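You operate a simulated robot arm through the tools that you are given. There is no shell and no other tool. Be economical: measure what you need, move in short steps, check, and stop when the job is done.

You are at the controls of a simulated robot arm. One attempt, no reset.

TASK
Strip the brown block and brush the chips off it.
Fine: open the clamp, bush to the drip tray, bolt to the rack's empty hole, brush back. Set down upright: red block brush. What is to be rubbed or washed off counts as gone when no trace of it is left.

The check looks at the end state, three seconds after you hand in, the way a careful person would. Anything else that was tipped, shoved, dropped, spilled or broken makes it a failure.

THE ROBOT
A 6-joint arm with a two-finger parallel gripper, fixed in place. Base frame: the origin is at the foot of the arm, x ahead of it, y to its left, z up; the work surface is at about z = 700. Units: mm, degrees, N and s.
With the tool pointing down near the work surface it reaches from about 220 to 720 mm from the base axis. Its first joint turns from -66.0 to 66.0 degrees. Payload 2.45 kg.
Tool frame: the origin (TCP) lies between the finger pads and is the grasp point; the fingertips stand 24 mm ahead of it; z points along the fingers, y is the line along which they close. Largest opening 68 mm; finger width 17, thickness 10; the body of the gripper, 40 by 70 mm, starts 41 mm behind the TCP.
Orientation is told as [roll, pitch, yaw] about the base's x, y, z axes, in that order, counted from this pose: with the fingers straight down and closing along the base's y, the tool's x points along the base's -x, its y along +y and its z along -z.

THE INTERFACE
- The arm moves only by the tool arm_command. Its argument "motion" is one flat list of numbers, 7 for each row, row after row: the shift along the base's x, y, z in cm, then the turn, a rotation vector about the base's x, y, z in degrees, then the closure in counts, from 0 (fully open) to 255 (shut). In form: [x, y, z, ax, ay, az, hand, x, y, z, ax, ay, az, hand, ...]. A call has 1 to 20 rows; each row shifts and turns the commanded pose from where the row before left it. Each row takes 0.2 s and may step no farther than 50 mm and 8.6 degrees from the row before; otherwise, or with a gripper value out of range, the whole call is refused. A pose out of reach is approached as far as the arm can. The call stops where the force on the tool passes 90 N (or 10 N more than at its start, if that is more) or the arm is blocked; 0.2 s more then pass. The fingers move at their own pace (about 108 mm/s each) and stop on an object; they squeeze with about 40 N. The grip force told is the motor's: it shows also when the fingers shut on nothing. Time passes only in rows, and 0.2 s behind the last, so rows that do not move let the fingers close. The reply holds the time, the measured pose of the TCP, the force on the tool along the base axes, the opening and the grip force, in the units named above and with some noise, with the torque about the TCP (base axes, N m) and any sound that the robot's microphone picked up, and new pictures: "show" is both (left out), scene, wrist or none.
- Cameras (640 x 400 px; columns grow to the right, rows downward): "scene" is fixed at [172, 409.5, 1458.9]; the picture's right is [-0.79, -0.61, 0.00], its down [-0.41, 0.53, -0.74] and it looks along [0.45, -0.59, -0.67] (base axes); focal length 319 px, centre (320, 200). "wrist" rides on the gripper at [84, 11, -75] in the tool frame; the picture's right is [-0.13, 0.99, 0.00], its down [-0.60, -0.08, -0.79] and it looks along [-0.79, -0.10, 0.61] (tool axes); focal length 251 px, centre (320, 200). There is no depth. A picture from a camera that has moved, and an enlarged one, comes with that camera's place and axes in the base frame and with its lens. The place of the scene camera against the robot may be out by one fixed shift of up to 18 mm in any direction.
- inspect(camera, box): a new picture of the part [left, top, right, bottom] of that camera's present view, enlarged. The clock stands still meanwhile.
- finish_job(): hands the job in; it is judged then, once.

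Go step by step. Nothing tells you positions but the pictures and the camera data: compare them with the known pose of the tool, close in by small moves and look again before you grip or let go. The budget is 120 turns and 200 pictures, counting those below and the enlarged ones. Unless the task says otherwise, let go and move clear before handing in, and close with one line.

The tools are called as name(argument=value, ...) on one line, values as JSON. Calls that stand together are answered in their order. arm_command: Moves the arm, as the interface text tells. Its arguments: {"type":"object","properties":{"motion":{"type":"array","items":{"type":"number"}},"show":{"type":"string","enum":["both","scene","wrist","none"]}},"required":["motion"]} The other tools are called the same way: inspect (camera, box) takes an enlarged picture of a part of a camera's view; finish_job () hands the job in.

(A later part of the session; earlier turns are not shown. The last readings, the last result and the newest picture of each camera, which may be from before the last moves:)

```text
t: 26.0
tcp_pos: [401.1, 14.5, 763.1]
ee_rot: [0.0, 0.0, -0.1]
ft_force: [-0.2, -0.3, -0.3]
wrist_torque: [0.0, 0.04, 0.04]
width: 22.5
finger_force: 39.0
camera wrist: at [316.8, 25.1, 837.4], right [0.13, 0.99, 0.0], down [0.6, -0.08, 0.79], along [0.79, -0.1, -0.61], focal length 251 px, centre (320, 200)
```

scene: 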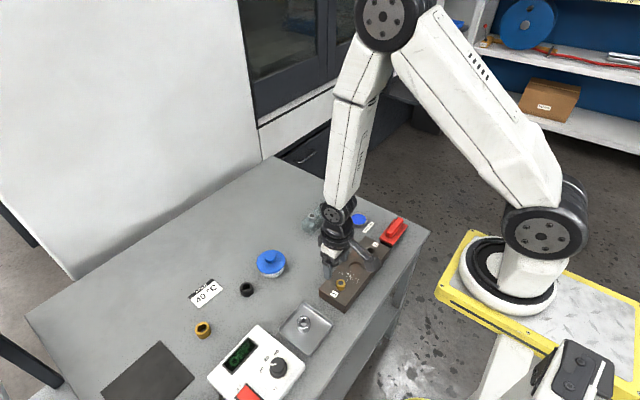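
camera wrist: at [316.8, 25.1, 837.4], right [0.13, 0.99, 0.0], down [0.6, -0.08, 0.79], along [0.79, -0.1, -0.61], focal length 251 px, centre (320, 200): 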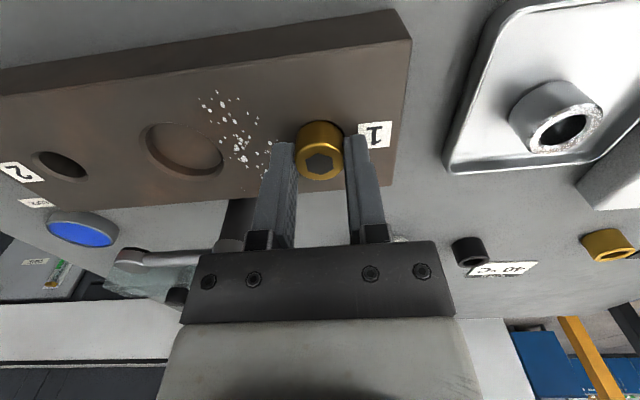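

Gripped at 22.5 mm. Try a straight lift gently.

arm_command(motion=[0, 0, 0.2, 0, 0, 0, 200, 0, 0, 0.3, 0, 0, 0, 200, 0, 0, 0.5, 0, 0, 0, 200, 0, 0, 0, 0, 0, 0, 200], show="wrist")

inspect(camera="scene", box=[310, 240, 380, 310])

```text
t: 27.0
tcp_pos: [401.2, 15.3, 773.8]
ee_rot: [0.0, 0.0, 0.1]
ft_force: [0.3, 0.4, -0.7]
wrist_torque: [-0.01, -0.03, -0.02]
width: 22.6
finger_force: 38.6
camera wrist: at [316.8, 25.4, 847.6], right [0.13, 0.99, 0.0], down [0.6, -0.08, 0.79], along [0.79, -0.1, -0.61], focal length 251 px, centre (320, 200)
```

wrist: 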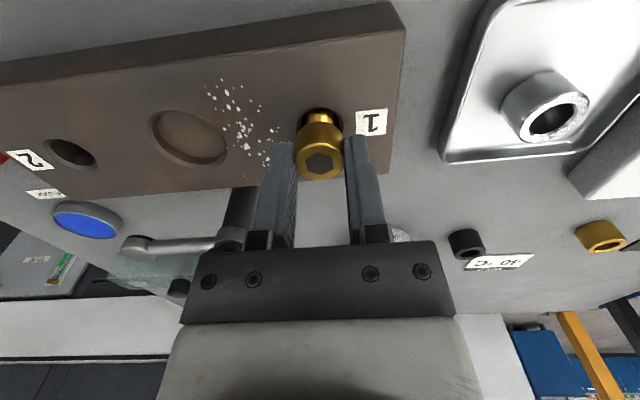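

```text
5.71 times, centred on (345, 275) of scene
camera zoom: at [172.0, 409.5, 1458.9], right [-0.79, -0.61, 0.0], down [-0.41, 0.53, -0.74], along [0.45, -0.59, -0.67], focal length 1824 px, centre (177, -229)
```

zoom: 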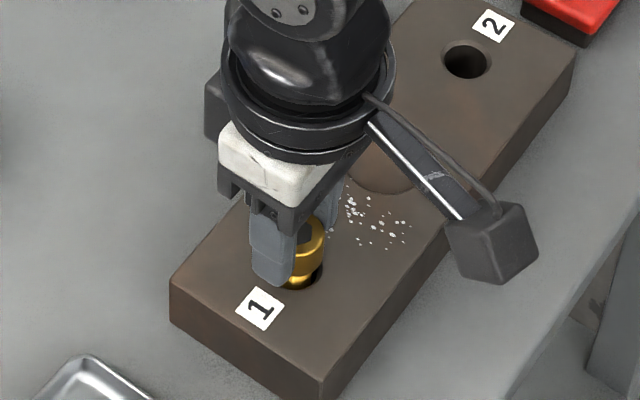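

It lifts freely. Raise and carry to near the rack's empty hole.

arm_command(motion=[0, 0, 2, 0, 0, 0, 200, 0, 0, 4, 0, 0, 0, 200, 0, 0, 4, 0, 0, 0, 200, 0, 0, 1.5, 0, 0, 0, 200, 2, -3.2, 0, 0, 0, 0, 200, 2, -3.2, 0, 0, 0, 0, 200, 2, -3.2, 0, 0, 0, 0, 200, 2, -3.2, 0, 0, 0, 0, 200, 2, -3.2, 0, 0, 0, 0, 200, 2, -3.2, 0, 0, 0, 0, 200, 2, -3.2, 0, 0, 0, 0, 200, 2, -3.2, 0, 0, 0, 0, 200, 0, 0, 0, 0, 0, 0, 200])

inspect(camera="wrist", box=[220, 0, 460, 200])

```text
t: 29.8
tcp_pos: [562.2, -242.9, 890.1]
ee_rot: [0.0, 0.0, 0.0]
ft_force: [-0.1, -0.1, -1.2]
wrist_torque: [0.0, 0.0, -0.02]
width: 22.8
finger_force: 39.6
camera wrist: at [478.3, -231.6, 963.0], right [0.13, 0.99, 0.0], down [0.6, -0.08, 0.79], along [0.79, -0.1, -0.61], focal length 251 px, centre (320, 200)
```

scene: 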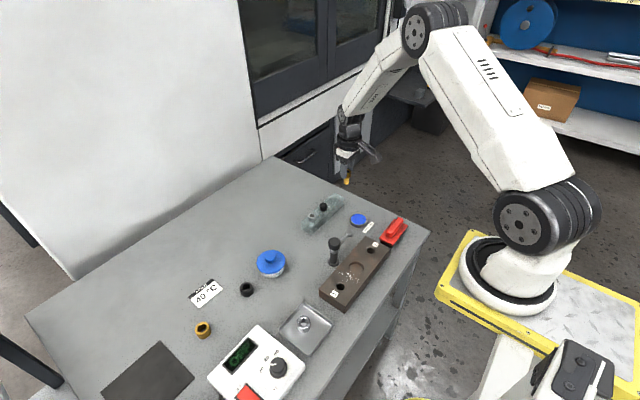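
wrist: 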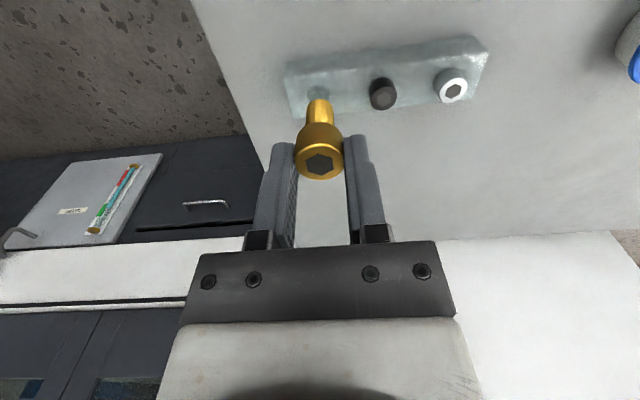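

```text
2.00 times, centred on (340, 100) of wrist
camera zoom: at [478.3, -231.6, 963.0], right [0.13, 0.99, 0.0], down [0.6, -0.08, 0.79], along [0.79, -0.1, -0.61], focal length 503 px, centre (280, 400)
```

zoom: 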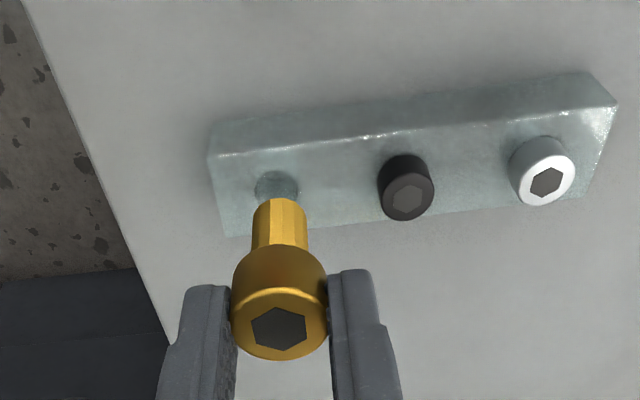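

The empty hole is at about (606,-249), top z≈738; the bolt tip is about 58 mm below the TCP. Approach to just above it and check.

arm_command(motion=[2.2, -0.3, 0, 0, 0, 0, 200, 2.2, -0.3, 0, 0, 0, 0, 200, 0, 0, -3, 0, 0, 0, 200, 0, 0, -3, 0, 0, 0, 200, 0, 0, -1, 0, 0, 0, 200, 0, 0, 0, 0, 0, 0, 200])

inspect(camera="wrist", box=[240, 40, 400, 190])

inspect(camera="scene", box=[290, 160, 370, 240])

```text
t: 31.2
tcp_pos: [605.4, -245.9, 818.7]
ee_rot: [-0.1, 0.0, -0.1]
ft_force: [-0.1, -0.3, -0.5]
wrist_torque: [0.01, 0.0, 0.01]
width: 22.7
finger_force: 39.2
camera wrist: at [521.2, -235.6, 892.1], right [0.13, 0.99, 0.0], down [0.6, -0.08, 0.79], along [0.79, -0.1, -0.61], focal length 251 px, centre (320, 200)
```

scene: 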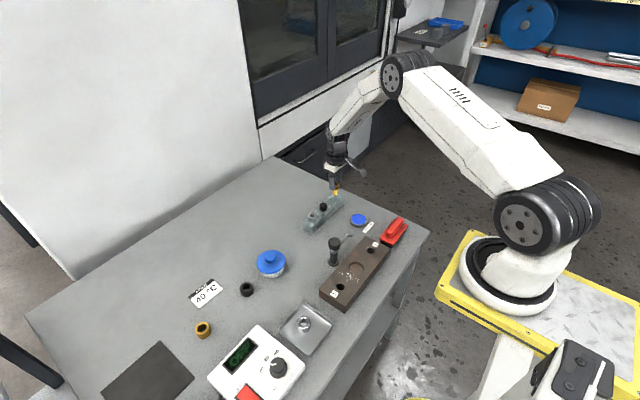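
wrist: 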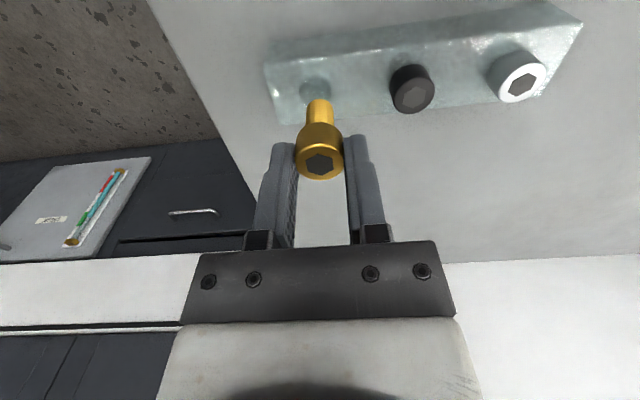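

```text
2.67 times, centred on (320, 115) of wrist
camera zoom: at [521.2, -235.6, 892.1], right [0.13, 0.99, 0.0], down [0.6, -0.08, 0.79], along [0.79, -0.1, -0.61], focal length 670 px, centre (320, 427)
```

zoom: 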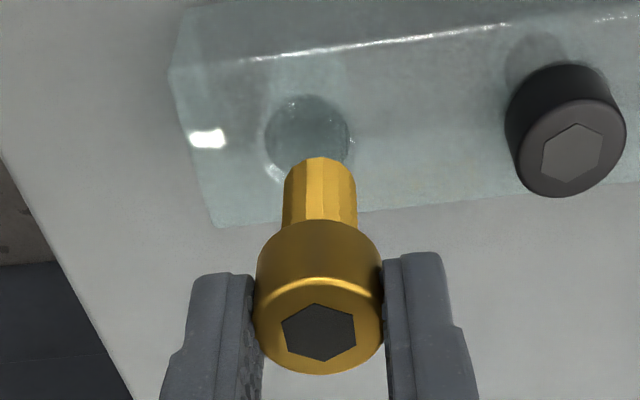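

```text
5.00 times, centred on (330, 200) of scene
camera zoom: at [172.0, 409.5, 1458.9], right [-0.79, -0.61, 0.0], down [-0.41, 0.53, -0.74], along [0.45, -0.59, -0.67], focal length 1596 px, centre (270, 200)
```

zoom: 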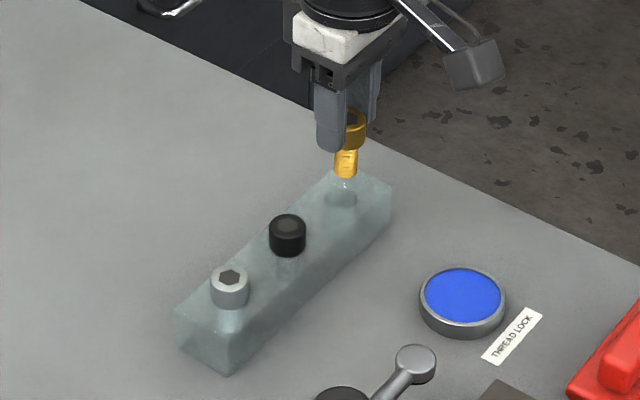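

Hole estimate (607.5,-248.7). Shift slightly, go down to about 10 mm above, then re-check.

arm_command(motion=[0.2, -0.28, -0.5, 0, 0, 0, 200, 0, 0, -0.7, 0, 0, 0, 200, 0, 0, 0, 0, 0, 0, 200], show="none")

inspect(camera="wrist", box=[270, 50, 370, 150])

inspect(camera="scene", box=[320, 180, 360, 220])

```text
t: 32.0
tcp_pos: [606.9, -249.2, 807.4]
ee_rot: [0.0, -0.1, 0.0]
ft_force: [0.4, 0.1, -1.2]
wrist_torque: [-0.01, 0.0, 0.01]
width: 22.3
finger_force: 38.7
```

```text
4.00 times, centred on (320, 100) of wrist
camera zoom: at [522.4, -238.6, 880.4], right [0.13, 0.99, 0.0], down [0.6, -0.08, 0.79], along [0.79, -0.1, -0.61], focal length 1006 px, centre (320, 600)
```

zoom: 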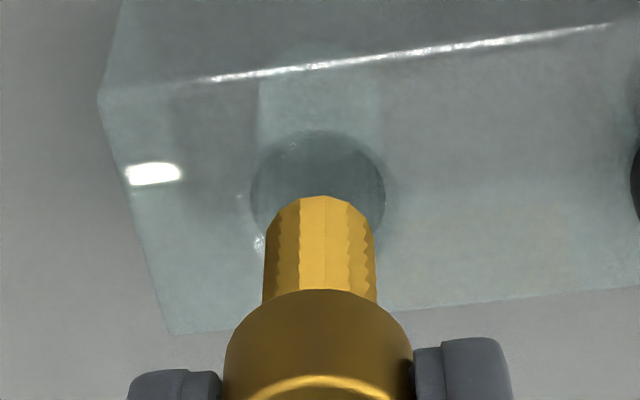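

```text
10.00 times, centred on (340, 200) of scene
camera zoom: at [172.0, 409.5, 1458.9], right [-0.79, -0.61, 0.0], down [-0.41, 0.53, -0.74], along [0.45, -0.59, -0.67], focal length 3192 px, centre (120, 200)
```

zoom: 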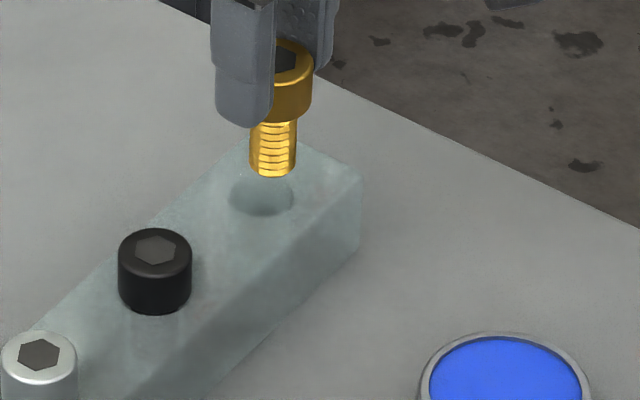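

Scene view shows a residual: the hole is about 3–4 mm farther in +x (rack top about z=733). Adjust and re-check.

arm_command(motion=[0.35, -0.05, 0, 0, 0, 0, 200, 0, 0, -0.8, 0, 0, 0, 200, 0, 0, 0, 0, 0, 0, 200], show="none")

inspect(camera="wrist", box=[270, 50, 370, 150])

inspect(camera="scene", box=[320, 180, 360, 220])

```text
t: 32.8
tcp_pos: [610.4, -250.0, 797.7]
ee_rot: [-0.1, 0.0, 0.1]
ft_force: [-0.5, 0.8, 0.0]
wrist_torque: [0.0, 0.03, 0.01]
width: 22.4
finger_force: 38.8
```

```text
4.00 times, centred on (320, 100) of wrist
camera zoom: at [526.1, -239.5, 871.9], right [0.13, 0.99, 0.0], down [0.6, -0.08, 0.79], along [0.79, -0.1, -0.61], focal length 1006 px, centre (320, 600)
```

zoom: 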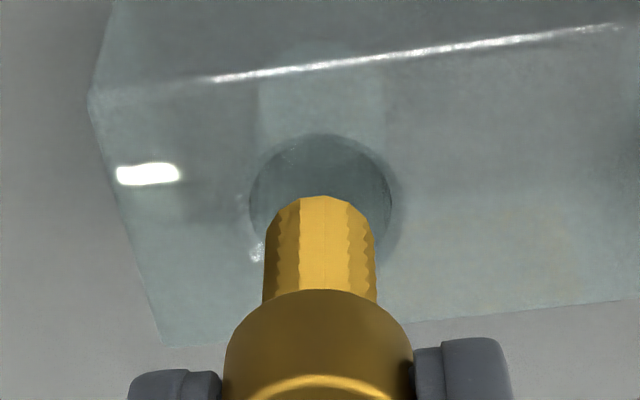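

```text
10.00 times, centred on (340, 200) of scene
camera zoom: at [172.0, 409.5, 1458.9], right [-0.79, -0.61, 0.0], down [-0.41, 0.53, -0.74], along [0.45, -0.59, -0.67], focal length 3192 px, centre (120, 200)
```

zoom: 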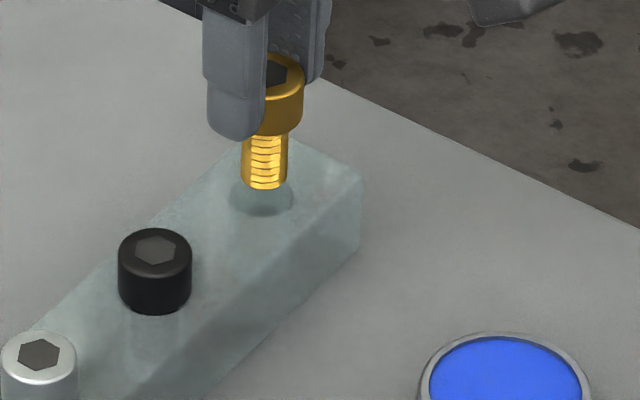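

Both views now agree. Lower into the hole carefully.

arm_command(motion=[0, 0, -0.5, 0, 0, 0, 200, 0, 0, -0.5, 0, 0, 0, 200, 0, 0, -0.5, 0, 0, 0, 200, 0, 0, -0.5, 0, 0, 0, 200, 0, 0, 0, 0, 0, 0, 200], show="none")

inspect(camera="scene", box=[320, 180, 360, 220])

```text
t: 34.0
tcp_pos: [610.1, -249.1, 779.1]
ee_rot: [0.0, 0.0, 0.0]
ft_force: [0.6, 0.6, -1.0]
wrist_torque: [-0.01, 0.02, -0.03]
width: 22.4
finger_force: 39.2
```

```text
10.00 times, centred on (340, 200) of scene
camera zoom: at [172.0, 409.5, 1458.9], right [-0.79, -0.61, 0.0], down [-0.41, 0.53, -0.74], along [0.45, -0.59, -0.67], focal length 3192 px, centre (120, 200)
```

zoom: 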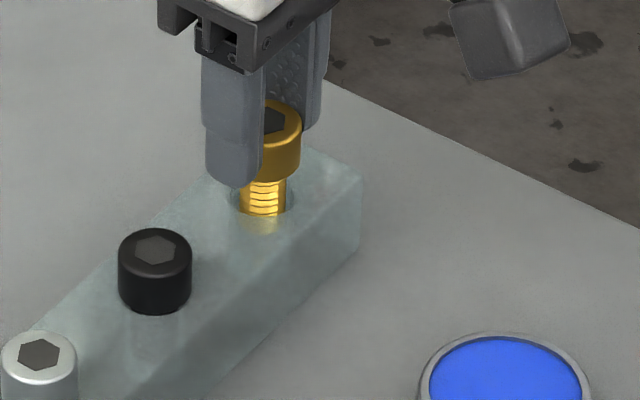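

It is in the hole with no force. Continue down to seat.

arm_command(motion=[0, 0, -0.6, 0, 0, 0, 200, 0, 0, -0.5, 0, 0, 0, 200, 0, 0, -0.3, 0, 0, 0, 200, 0, 0, -0.3, 0, 0, 0, 200, 0, 0, -0.2, 0, 0, 0, 200, 0, 0, 0, 0, 0, 0, 200], show="none")

inspect(camera="scene", box=[320, 180, 360, 220])

```text
t: 35.4
tcp_pos: [611.8, -250.5, 762.5]
ee_rot: [-0.1, -0.3, 0.0]
ft_force: [-3.3, 7.9, 32.4]
wrist_torque: [0.2, 0.19, 0.03]
width: 22.5
finger_force: 39.1
```

```text
10.00 times, centred on (340, 200) of scene
camera zoom: at [171.3, 409.9, 1458.9], right [-0.79, -0.61, 0.0], down [-0.41, 0.53, -0.74], along [0.45, -0.59, -0.67], focal length 3192 px, centre (120, 200)
```

zoom: 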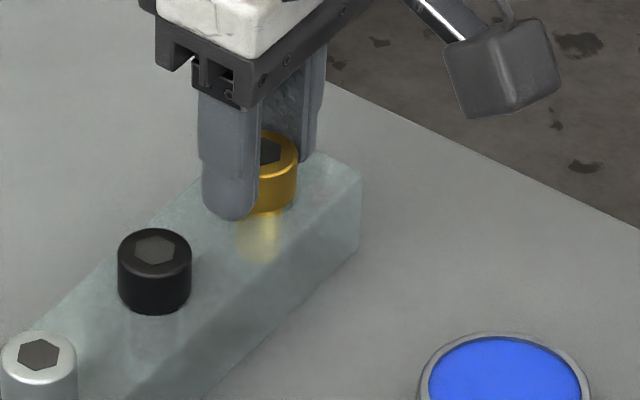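

Seated. Relieve, open, and rise.

arm_command(motion=[0, 0, 0.1, 0, 0, 0, 200, 0, 0, 0, 0, 0, 0, 110, 0, 0, 0, 0, 0, 0, 110, 0, 0, 2, 0, 0, 0, 110, 0, 0, 4, 0, 0, 0, 110, 0, 0, 4, 0, 0, 0, 110, -3, 0, 3, 0, 0, 0, 110, -4, 0, 0, 0, 0, 0, 60])

inspect(camera="scene", box=[290, 180, 420, 280])

```text
t: 37.2
tcp_pos: [537.4, -248.2, 889.6]
ee_rot: [0.0, 0.0, -0.1]
ft_force: [0.5, 0.5, 0.4]
wrist_torque: [-0.01, -0.01, 0.01]
width: 52.2
finger_force: 0.0
camera wrist: at [453.3, -237.3, 964.0], right [0.13, 0.99, 0.0], down [0.6, -0.08, 0.79], along [0.79, -0.1, -0.61], focal length 251 px, centre (320, 200)
```

scene: 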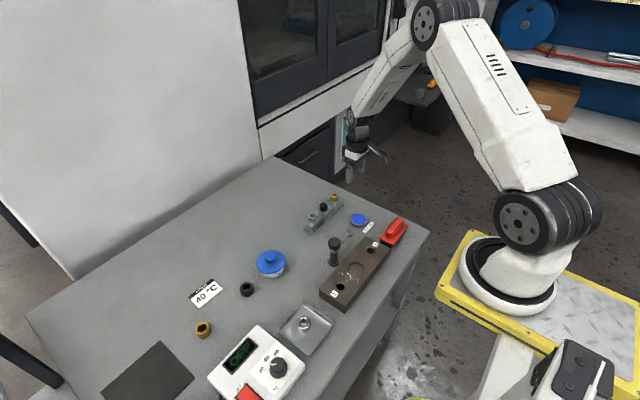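
wrist: 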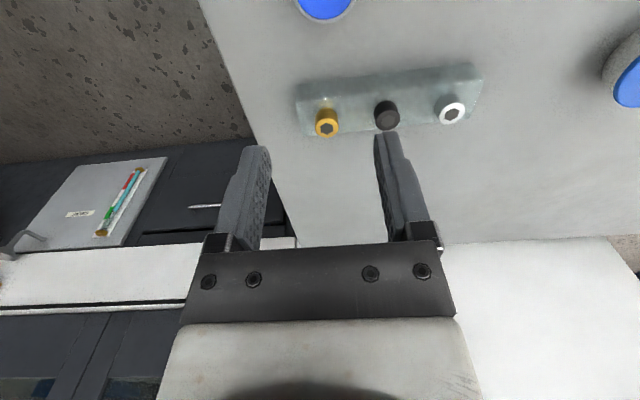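

```text
4.00 times, centred on (355, 230) of scene
camera zoom: at [172.0, 409.5, 1458.9], right [-0.79, -0.61, 0.0], down [-0.41, 0.53, -0.74], along [0.45, -0.59, -0.67], focal length 1277 px, centre (180, 80)
```

zoom: 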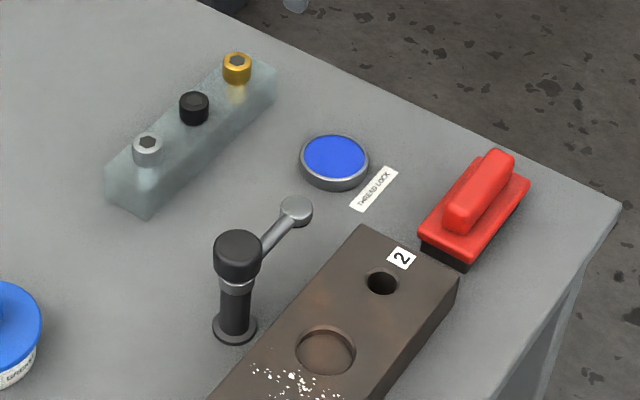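

Bolt is seated in the rack. Next, look at the brush from above.

arm_command(motion=[-4, 0, 0, 0, 0, 0, 0, -4, 0, 0, 0, 0, 0, 0, -4, 0, 0, 0, 0, 0, 0, -4, 0, 0, 0, 0, 0, 0, -2.5, 0.5, 0, 0, 0, 0, 0, 0, 0, 0, 0, 0, 0, 0], show="wrist")

inspect(camera="wrist", box=[220, 0, 460, 160])

```text
t: 38.6
tcp_pos: [356.3, -245.2, 892.0]
ee_rot: [0.0, -0.1, 0.0]
ft_force: [-0.7, -0.1, 0.1]
wrist_torque: [0.02, -0.06, -0.01]
width: 68.1
finger_force: 0.1
camera wrist: at [272.5, -234.6, 965.9], right [0.13, 0.99, 0.0], down [0.6, -0.08, 0.79], along [0.79, -0.1, -0.61], focal length 251 px, centre (320, 200)
```

wrist: 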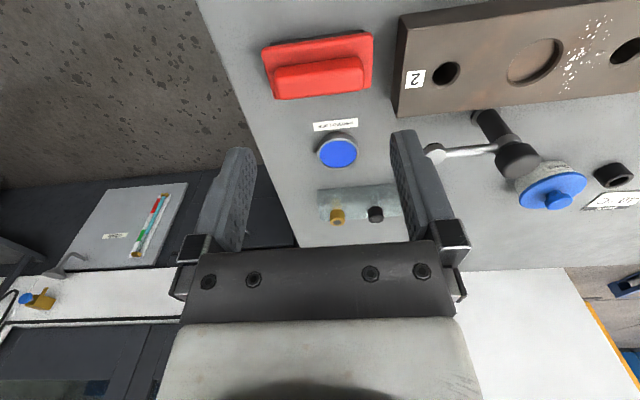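

```text
2.50 times, centred on (340, 80) of wrist
camera zoom: at [272.5, -234.6, 965.9], right [0.13, 0.99, 0.0], down [0.6, -0.08, 0.79], along [0.79, -0.1, -0.61], focal length 629 px, centre (270, 500)
```

zoom: 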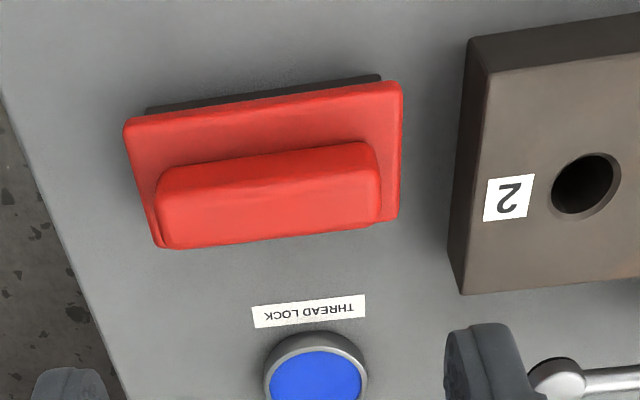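

The brush is axis-aligned, centred at about (387,-249), handle along y, top near z=745. Turn the tool 90° and hover above it.

arm_command(motion=[0.28, -0.03, -0.5, 0, 0, 8.18, 0, 0.28, -0.03, -0.5, 0, 0, 8.18, 0, 0.28, -0.03, -0.5, 0, 0, 8.18, 0, 0.28, -0.03, -0.5, 0, 0, 8.18, 0, 0.28, -0.03, -0.5, 0, 0, 8.18, 0, 0.28, -0.03, -0.5, 0, 0, 8.18, 0, 0.28, -0.03, -0.5, 0, 0, 8.18, 0, 0.28, -0.03, -0.5, 0, 0, 8.18, 0, 0.28, -0.03, -0.5, 0, 0, 8.18, 0, 0.28, -0.03, -0.5, 0, 0, 8.18, 0, 0.28, -0.03, -0.5, 0, 0, 8.2, 0, 0, 0, -3, 0, 0, 0, 0, 0, 0, 0, 0, 0, 0, 0])

inspect(camera="scene", box=[340, 180, 440, 270])

```text
t: 41.4
tcp_pos: [386.8, -247.9, 803.6]
ee_rot: [0.0, 0.0, 90.1]
ft_force: [0.4, -0.2, -0.8]
wrist_torque: [0.01, -0.02, -0.02]
width: 68.0
finger_force: 0.0
camera wrist: at [375.7, -332.6, 878.4], right [-0.99, 0.13, 0.0], down [0.08, 0.6, 0.79], along [0.1, 0.79, -0.61], focal length 251 px, centre (320, 200)
```

scene: 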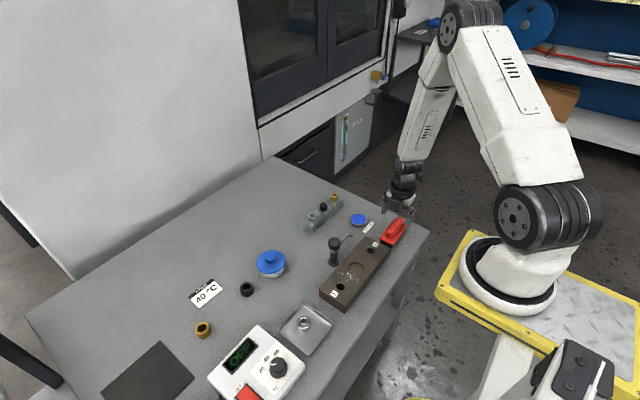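
wrist: 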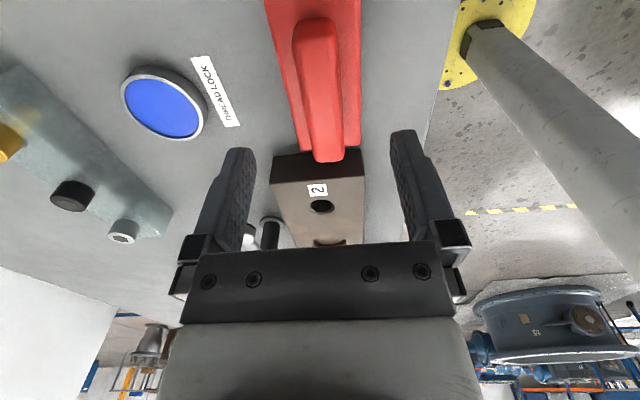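

```text
4.44 times, centred on (390, 225) of scene
camera zoom: at [172.0, 409.5, 1458.9], right [-0.79, -0.61, 0.0], down [-0.41, 0.53, -0.74], along [0.45, -0.59, -0.67], focal length 1419 px, centre (9, 89)
```

zoom: 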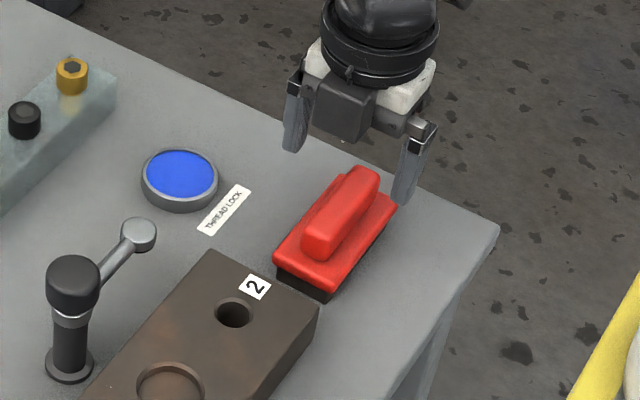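

Aligned with the handle. Lower and grip.

arm_command(motion=[0, 0, -3, 0, 0, 0, 0, 0, 0, -1.8, 0, 0, 0, 0, 0, 0, -0.4, 0, 0, 0, 0, 0, 0, 0, 0, 0, 0, 0], show="wrist")

inspect(camera="scene", box=[360, 190, 430, 260])

```text
t: 42.4
tcp_pos: [386.7, -247.9, 752.1]
ee_rot: [-0.1, 0.0, 90.1]
ft_force: [0.1, 0.3, 0.0]
wrist_torque: [-0.02, -0.01, -0.02]
width: 68.0
finger_force: 0.1
camera wrist: at [375.5, -333.1, 826.5], right [-0.99, 0.13, 0.0], down [0.08, 0.6, 0.79], along [0.1, 0.79, -0.61], focal length 251 px, centre (320, 200)
```

wrist: 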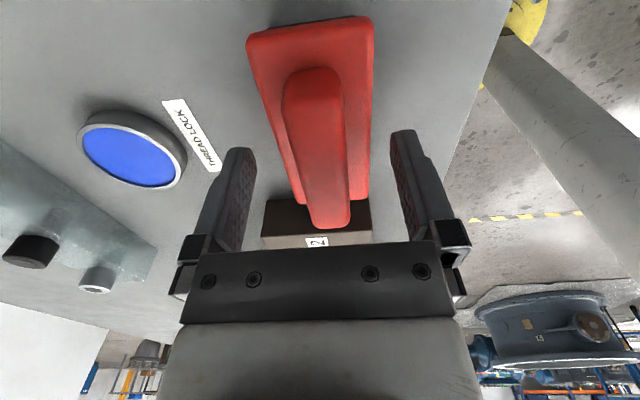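

```text
5.71 times, centred on (395, 225) of scene
camera zoom: at [172.0, 409.5, 1458.9], right [-0.79, -0.61, 0.0], down [-0.41, 0.53, -0.74], along [0.45, -0.59, -0.67], focal length 1824 px, centre (-109, 57)
```

zoom: 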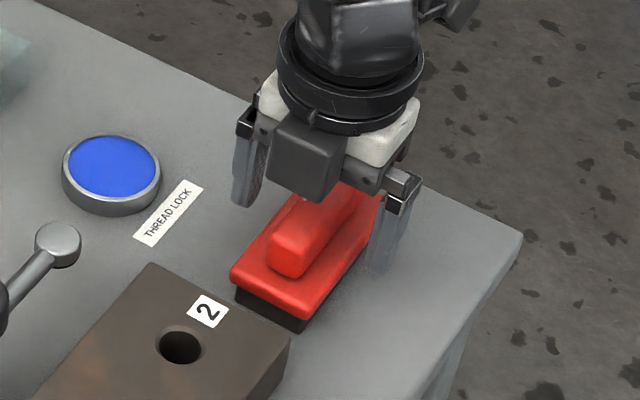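

arm_command(motion=[0, 0, 0, 0, 0, 0, 100, 0, 0, 0, 0, 0, 0, 200, 0, 0, 0, 0, 0, 0, 200, 0, 0, 0, 0, 0, 0, 200], show="wrist")

inspect(camera="scene", box=[360, 190, 430, 260])

```text
t: 43.4
tcp_pos: [385.6, -248.6, 752.5]
ee_rot: [0.0, 0.0, 89.9]
ft_force: [-0.5, 0.2, -0.2]
wrist_torque: [-0.01, 0.01, -0.01]
width: 47.2
finger_force: 40.3
camera wrist: at [375.5, -333.0, 826.6], right [-0.99, 0.13, 0.0], down [0.08, 0.6, 0.79], along [0.1, 0.79, -0.61], focal length 251 px, centre (320, 200)
```

wrist: 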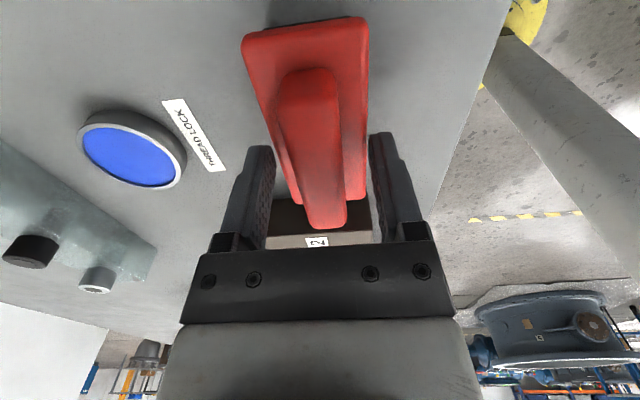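

```text
5.71 times, centred on (395, 225) of scene
camera zoom: at [172.0, 409.5, 1458.9], right [-0.79, -0.61, 0.0], down [-0.41, 0.53, -0.74], along [0.45, -0.59, -0.67], focal length 1824 px, centre (-109, 57)
```

zoom: 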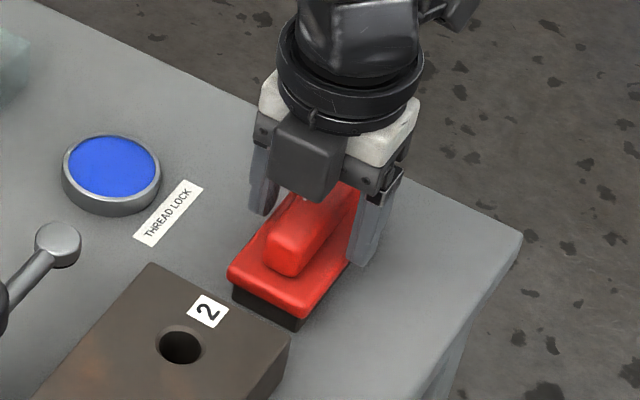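

The fingers closed on the flange (47 mm), so the flange is higher than thought. Open, rise 12 mm and grip the handle instead.

arm_command(motion=[0, 0, 0, 0, 0, 0, 0, 0, 0, 0, 0, 0, 0, 0, 0, 0, 1.2, 0, 0, 0, 0, 0, 0, 0, 0, 0, 0, 100, 0, 0, 0, 0, 0, 0, 200, 0, 0, 0, 0, 0, 0, 200, 0, 0, 0, 0, 0, 0, 200], show="wrist")

inspect(camera="scene", box=[360, 190, 430, 260])

```text
t: 45.0
tcp_pos: [387.4, -247.7, 765.9]
ee_rot: [0.0, 0.0, 90.0]
ft_force: [-1.3, 0.8, 1.0]
wrist_torque: [0.09, -0.03, 0.02]
width: 21.1
finger_force: 38.5
camera wrist: at [376.0, -332.3, 839.1], right [-0.99, 0.13, 0.0], down [0.08, 0.6, 0.79], along [0.1, 0.79, -0.61], focal length 251 px, centre (320, 200)
```

wrist: 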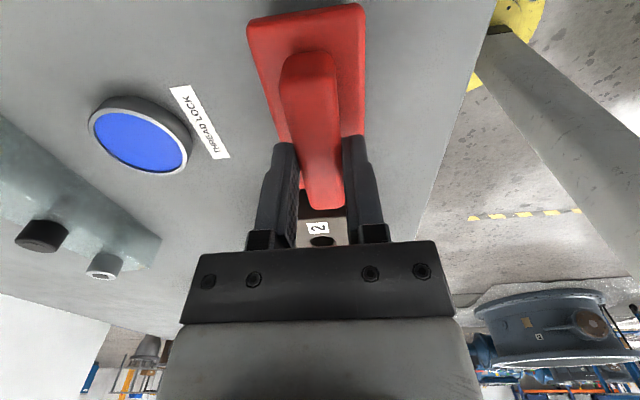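

```text
5.71 times, centred on (395, 225) of scene
camera zoom: at [172.0, 409.5, 1458.9], right [-0.79, -0.61, 0.0], down [-0.41, 0.53, -0.74], along [0.45, -0.59, -0.67], focal length 1824 px, centre (-109, 57)
```

zoom: 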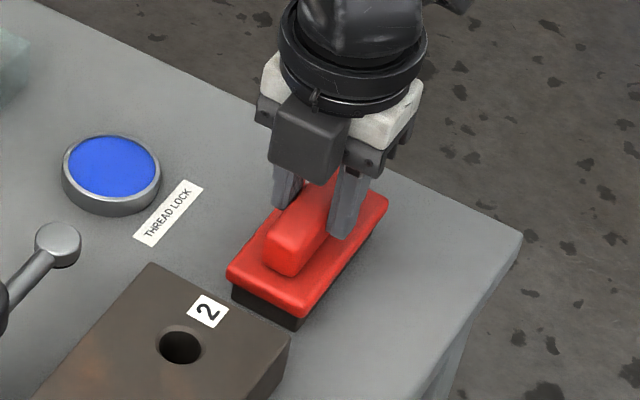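

Gripped on the handle (21 mm). Lift and carry over the block, hovering above the chips.

arm_command(motion=[0, 0, 1, 0, 0, 0, 200, 0, 0, 3.5, 0, 0, 0, 200, 0, 0, 4, 0, 0, 0, 200, 0.6, 4, 0, 0, 0, 0, 200, 0.6, 4, 0, 0, 0, 0, 200, 0.6, 4, 0, 0, 0, 0, 200, 0.6, 4, 0, 0, 0, 0, 200, 0.6, 4, 0, 0, 0, 0, 200, 0.6, 3.5, 0, 0, 0, 0, 200, 0, 0, -3, 0, 0, 0, 200, 0, 0, 0, 0, 0, 0, 200])

inspect(camera="scene", box=[310, 210, 410, 310])

```text
t: 47.4
tcp_pos: [423.1, -10.7, 819.3]
ee_rot: [0.0, 0.0, 90.0]
ft_force: [-0.3, -0.3, -0.8]
wrist_torque: [-0.01, 0.0, -0.02]
width: 21.1
finger_force: 38.3
camera wrist: at [411.2, -96.3, 893.1], right [-0.99, 0.13, 0.0], down [0.08, 0.6, 0.79], along [0.1, 0.79, -0.61], focal length 251 px, centre (320, 200)
```

scene: 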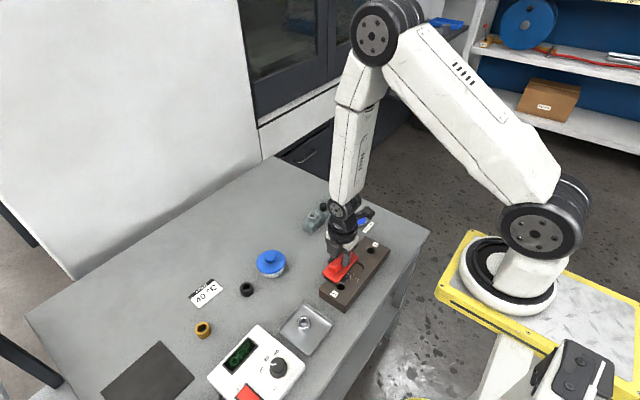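
wrist: 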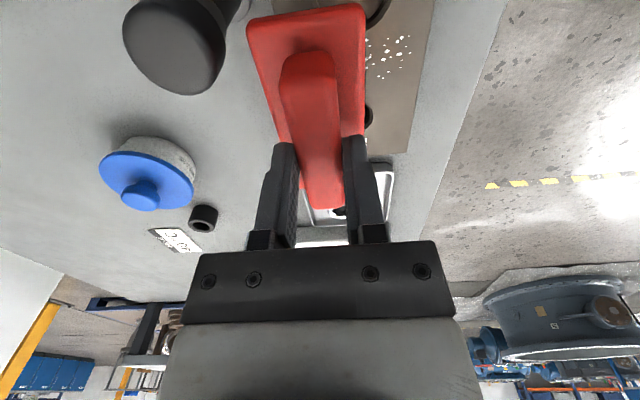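

```text
4.00 times, centred on (360, 260) of scene
camera zoom: at [172.0, 409.5, 1458.9], right [-0.79, -0.61, 0.0], down [-0.41, 0.53, -0.74], along [0.45, -0.59, -0.67], focal length 1277 px, centre (160, -40)
```

zoom: 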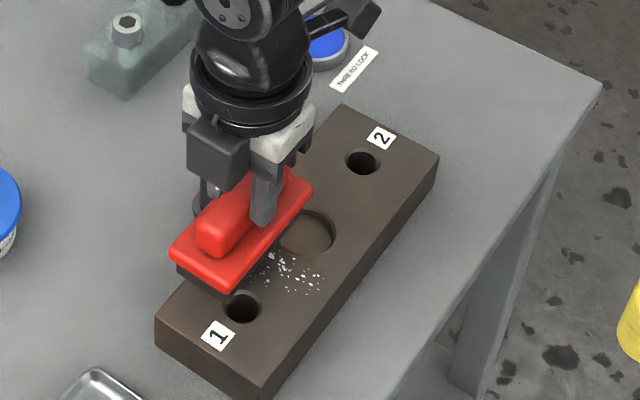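

arm_command(motion=[0, 0, -1.2, 0, 0, 0, 200, 0, 0, -0.4, 0, 0, 0, 200, 0, 0, -0.3, 0, 0, 0, 200, 0, 0, 0, 0, 0, 0, 200], show="none")

```text
t: 48.4
tcp_pos: [421.7, -14.5, 800.8]
ee_rot: [0.0, 0.0, 90.0]
ft_force: [-0.7, 2.2, 6.8]
wrist_torque: [0.37, 0.07, 0.03]
width: 21.2
finger_force: 38.3
```

Touching the block. Press lightly and sweep toward -x.

arm_command(motion=[0, 0, -0.1, 0, 0, 0, 200, -1.2, 0, 0, 0, 0, 0, 200, -1.2, 0, 0, 0, 0, 0, 200, -1.2, 0, 0, 0, 0, 0, 200, -1.2, 0, 0, 0, 0, 0, 200, -1.2, 0, 0, 0, 0, 0, 200, -1.2, 0, 0, 0, 0, 0, 200, -1.2, 0, 0, 0, 0, 0, 200, 0, 0, 0, 0, 0, 0, 200])

inspect(camera="scene", box=[310, 210, 410, 310])

```text
t: 50.4
tcp_pos: [337.6, -15.0, 798.2]
ee_rot: [0.0, -0.1, 90.0]
ft_force: [6.3, 1.6, 21.5]
wrist_torque: [-0.07, -0.81, 0.05]
width: 22.1
finger_force: 39.1
camera wrist: at [326.3, -99.2, 872.2], right [-0.99, 0.13, 0.0], down [0.08, 0.6, 0.79], along [0.1, 0.79, -0.61], focal length 251 px, centre (320, 200)
```

scene: 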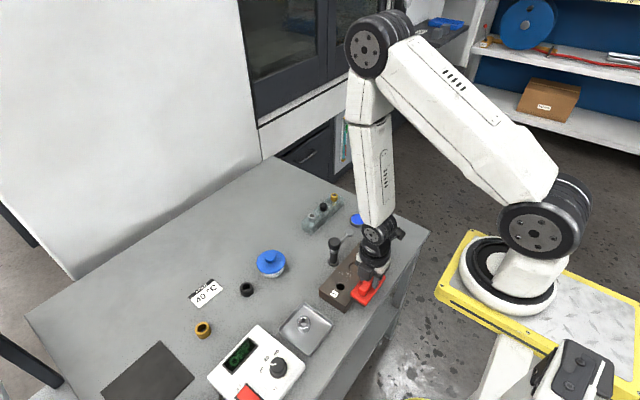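
wrist: 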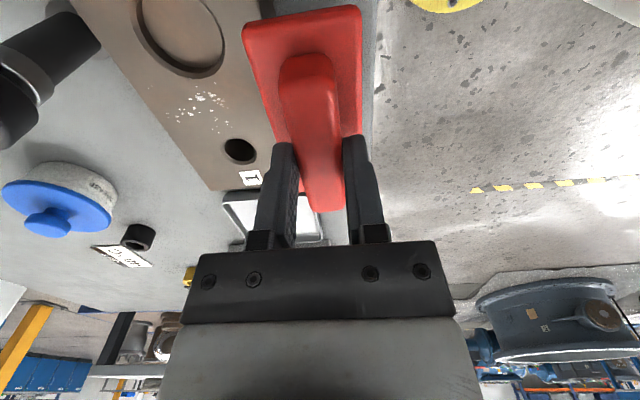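

```text
4.00 times, centred on (360, 260) of scene
camera zoom: at [171.9, 409.5, 1458.9], right [-0.79, -0.61, 0.0], down [-0.41, 0.53, -0.74], along [0.45, -0.59, -0.67], focal length 1277 px, centre (160, -40)
```

zoom: 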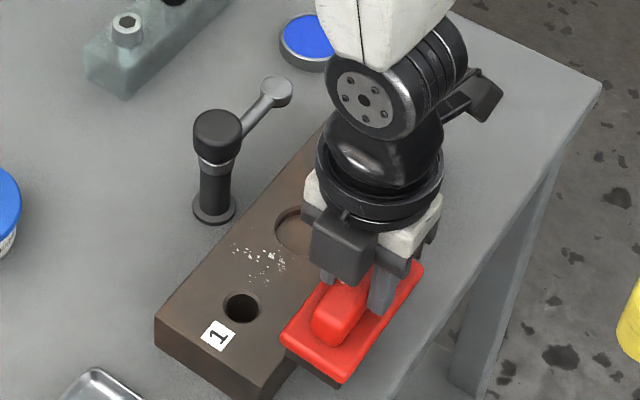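

Chips are partly gone. Scrub back and forth with somewhat more pressure over the chip zone.

arm_command(motion=[0, 0, 0.5, 0, 0, 0, 200, 2.5, 0, 0, 0, 0, 0, 200, 3, 0, 0, 0, 0, 0, 200, 2.8, 0, 0, 0, 0, 0, 200, 0, 0, -0.5, 0, 0, 0, 200, 0, 0, -0.15, 0, 0, 0, 200, 0, 0, 0, 0, 0, 0, 200], show="none")

```text
t: 52.0
tcp_pos: [421.9, -15.6, 799.9]
ee_rot: [0.1, 0.0, 90.0]
ft_force: [-3.7, -4.5, 15.7]
wrist_torque: [-0.02, 0.16, 0.06]
width: 21.4
finger_force: 38.2
```

arm_command(motion=[-1.2, 0, 0, 0, 0, 0, 200, -1.2, 0, 0, 0, 0, 0, 200, -1.2, 0, 0, 0, 0, 0, 200, -1.2, 0, 0, 0, 0, 0, 200, -1.2, 0, 0, 0, 0, 0, 200, 1.2, 0, 0, 0, 0, 0, 200, 1.2, 0, 0, 0, 0, 0, 200, 1.2, 0, 0, 0, 0, 0, 200, 1.2, 0, 0, 0, 0, 0, 200, 1.2, 0, 0, 0, 0, 0, 200, -1.2, 0, 0, 0, 0, 0, 200, -1.2, 0, 0, 0, 0, 0, 200, -1.2, 0, 0, 0, 0, 0, 200, -1.2, 0, 0, 0, 0, 0, 200, -1.2, 0, 0, 0, 0, 0, 200, -1.0, 0, 0, 0, 0, 0, 200, -1.2, 0, 0.5, 0, 0, 0, 200, -1.2, 0, 1, 0, 0, 0, 200])

inspect(camera="scene", box=[310, 210, 410, 310])

```text
t: 55.8
tcp_pos: [324.7, -12.9, 812.1]
ee_rot: [0.2, 0.0, 90.0]
ft_force: [-0.3, 0.0, -1.1]
wrist_torque: [-0.05, -0.02, -0.01]
width: 21.2
finger_force: 38.5
camera wrist: at [313.3, -98.1, 886.8], right [-0.99, 0.13, 0.0], down [0.08, 0.6, 0.79], along [0.1, 0.79, -0.61], focal length 251 px, centre (320, 200)
```

scene: 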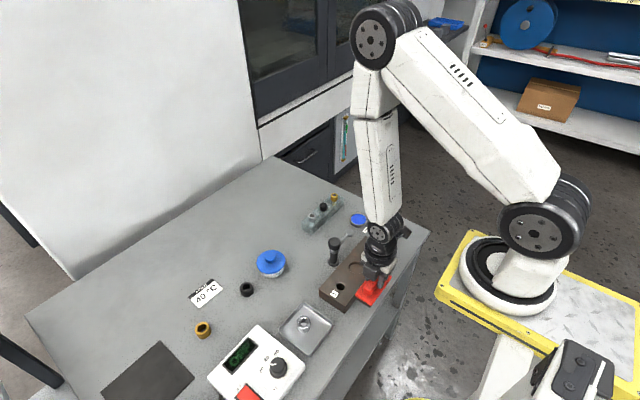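
wrist: 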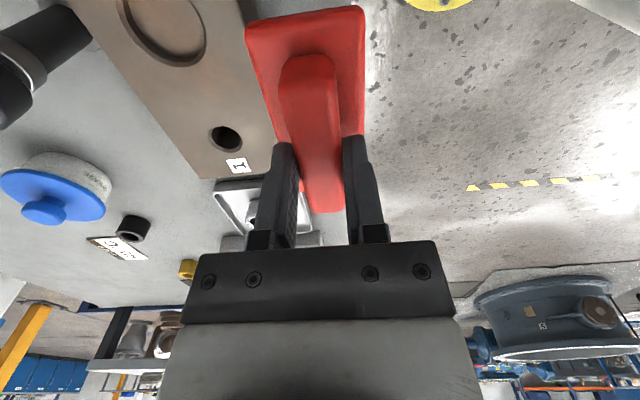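

```text
4.00 times, centred on (360, 260) of scene
camera zoom: at [172.0, 409.5, 1458.9], right [-0.79, -0.61, 0.0], down [-0.41, 0.53, -0.74], along [0.45, -0.59, -0.67], focal length 1277 px, centre (160, -40)
```

zoom: 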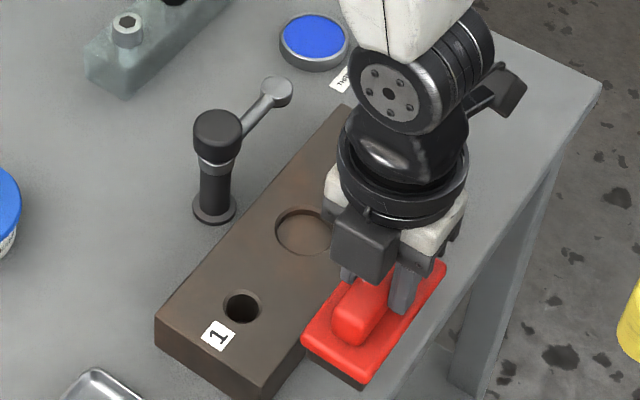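

The visible part looks clean. Raise, carry the brush back above its spot, and inspect the whole block.

arm_command(motion=[0, 0, 3, 0, 0, 0, 200, 0.9, -3.9, 0, 0, 0, 0, 200, 1, -3.9, 0, 0, 0, 0, 200, 1, -3.9, 0, 0, 0, 0, 200, 1, -3.9, 0, 0, 0, 0, 200, 1, -3.9, 0, 0, 0, 0, 200, 1, -4, 0, 0, 0, 0, 200, 0, 0, -3, 0, 0, 0, 200, 0, 0, 0, 0, 0, 0, 200])

inspect(camera="scene", box=[315, 235, 395, 315])

inspect(camera="scene", box=[360, 190, 430, 260])

```text
t: 57.8
tcp_pos: [388.2, -251.0, 813.0]
ee_rot: [0.0, 0.0, 90.0]
ft_force: [-0.2, -0.2, -0.9]
wrist_torque: [0.03, -0.01, -0.01]
width: 21.3
finger_force: 38.4
camera wrist: at [376.5, -334.8, 887.2], right [-0.99, 0.13, 0.0], down [0.08, 0.6, 0.79], along [0.1, 0.79, -0.61], focal length 251 px, centre (320, 200)
```

scene: 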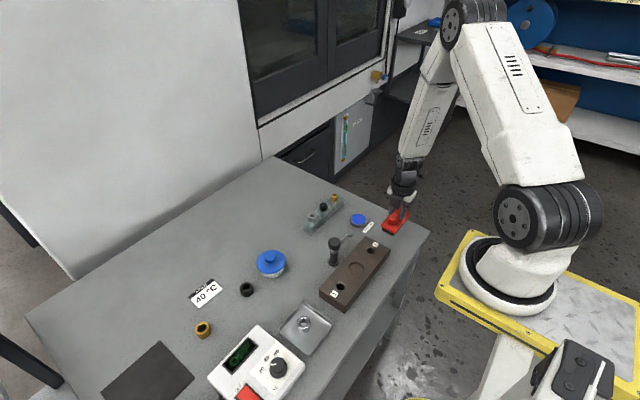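
wrist: 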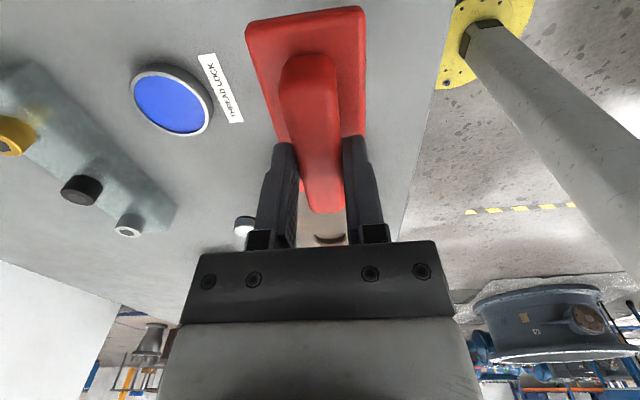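

```text
5.00 times, centred on (355, 275) of scene
camera zoom: at [172.0, 409.5, 1458.9], right [-0.79, -0.61, 0.0], down [-0.41, 0.53, -0.74], along [0.45, -0.59, -0.67], focal length 1596 px, centre (145, -175)
```

zoom: 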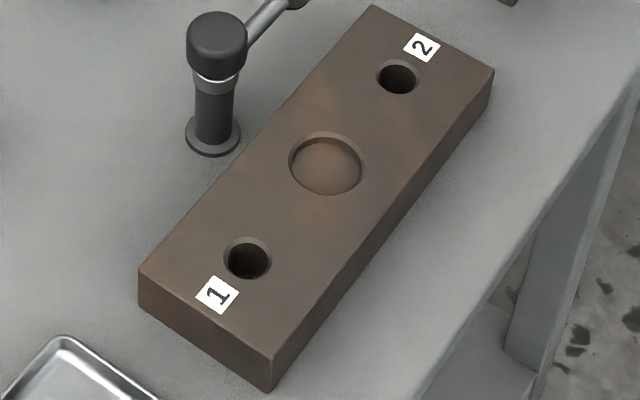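

```text
5.71 times, centred on (395, 225) of scene
camera zoom: at [172.0, 409.5, 1458.9], right [-0.79, -0.61, 0.0], down [-0.41, 0.53, -0.74], along [0.45, -0.59, -0.67], focal length 1824 px, centre (-109, 57)
```

zoom: 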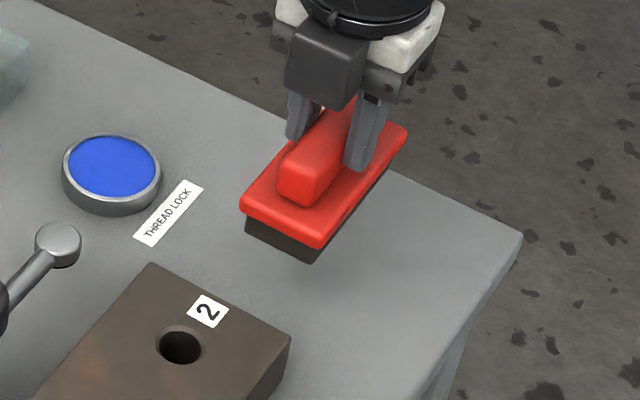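

The block is clean. Lower the brush onto its original spot.

arm_command(motion=[-0.1, 0.2, -3, 0, 0, 0, 200, 0, 0, -1.3, 0, 0, 0, 200, 0, 0, -0.3, 0, 0, 0, 200, 0, 0, -0.2, 0, 0, 0, 200, 0, 0, 0, 0, 0, 0, 200], show="none")

inspect(camera="scene", box=[360, 190, 430, 260])

```text
t: 59.0
tcp_pos: [385.8, -246.6, 766.0]
ee_rot: [0.1, 0.0, 89.9]
ft_force: [0.0, -0.2, -1.4]
wrist_torque: [-0.03, -0.01, -0.01]
width: 21.2
finger_force: 38.6
```

```text
5.71 times, centred on (395, 225) of scene
camera zoom: at [172.0, 409.5, 1458.9], right [-0.79, -0.61, 0.0], down [-0.41, 0.53, -0.74], along [0.45, -0.59, -0.67], focal length 1824 px, centre (-109, 57)
```

zoom: 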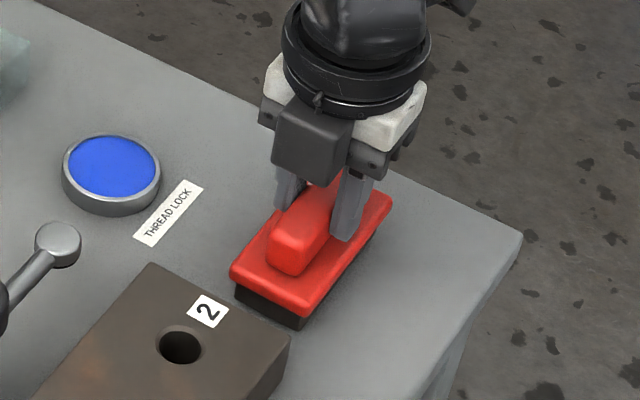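

arm_command(motion=[0, 0, -0.1, 0, 0, 0, 200, 0, 0, -0.1, 0, 0, 0, 200, 0, 0, 0, 0, 0, 0, 200], show="none")

```text
t: 59.8
tcp_pos: [385.0, -246.3, 763.5]
ee_rot: [0.0, -0.1, 90.0]
ft_force: [0.3, 0.3, -0.9]
wrist_torque: [0.01, 0.0, -0.02]
width: 21.1
finger_force: 38.1
```

arm_command(motion=[0, 0, -0.1, 0, 0, 0, 200, 0, 0, -0.1, 0, 0, 0, 200, 0, 0, 0, 0, 0, 0, 200], show="none")

```text
t: 60.6
tcp_pos: [384.9, -245.8, 762.3]
ee_rot: [0.0, 0.0, 90.0]
ft_force: [-3.7, 2.0, 15.4]
wrist_torque: [0.04, 0.15, -0.02]
width: 21.1
finger_force: 38.6
```

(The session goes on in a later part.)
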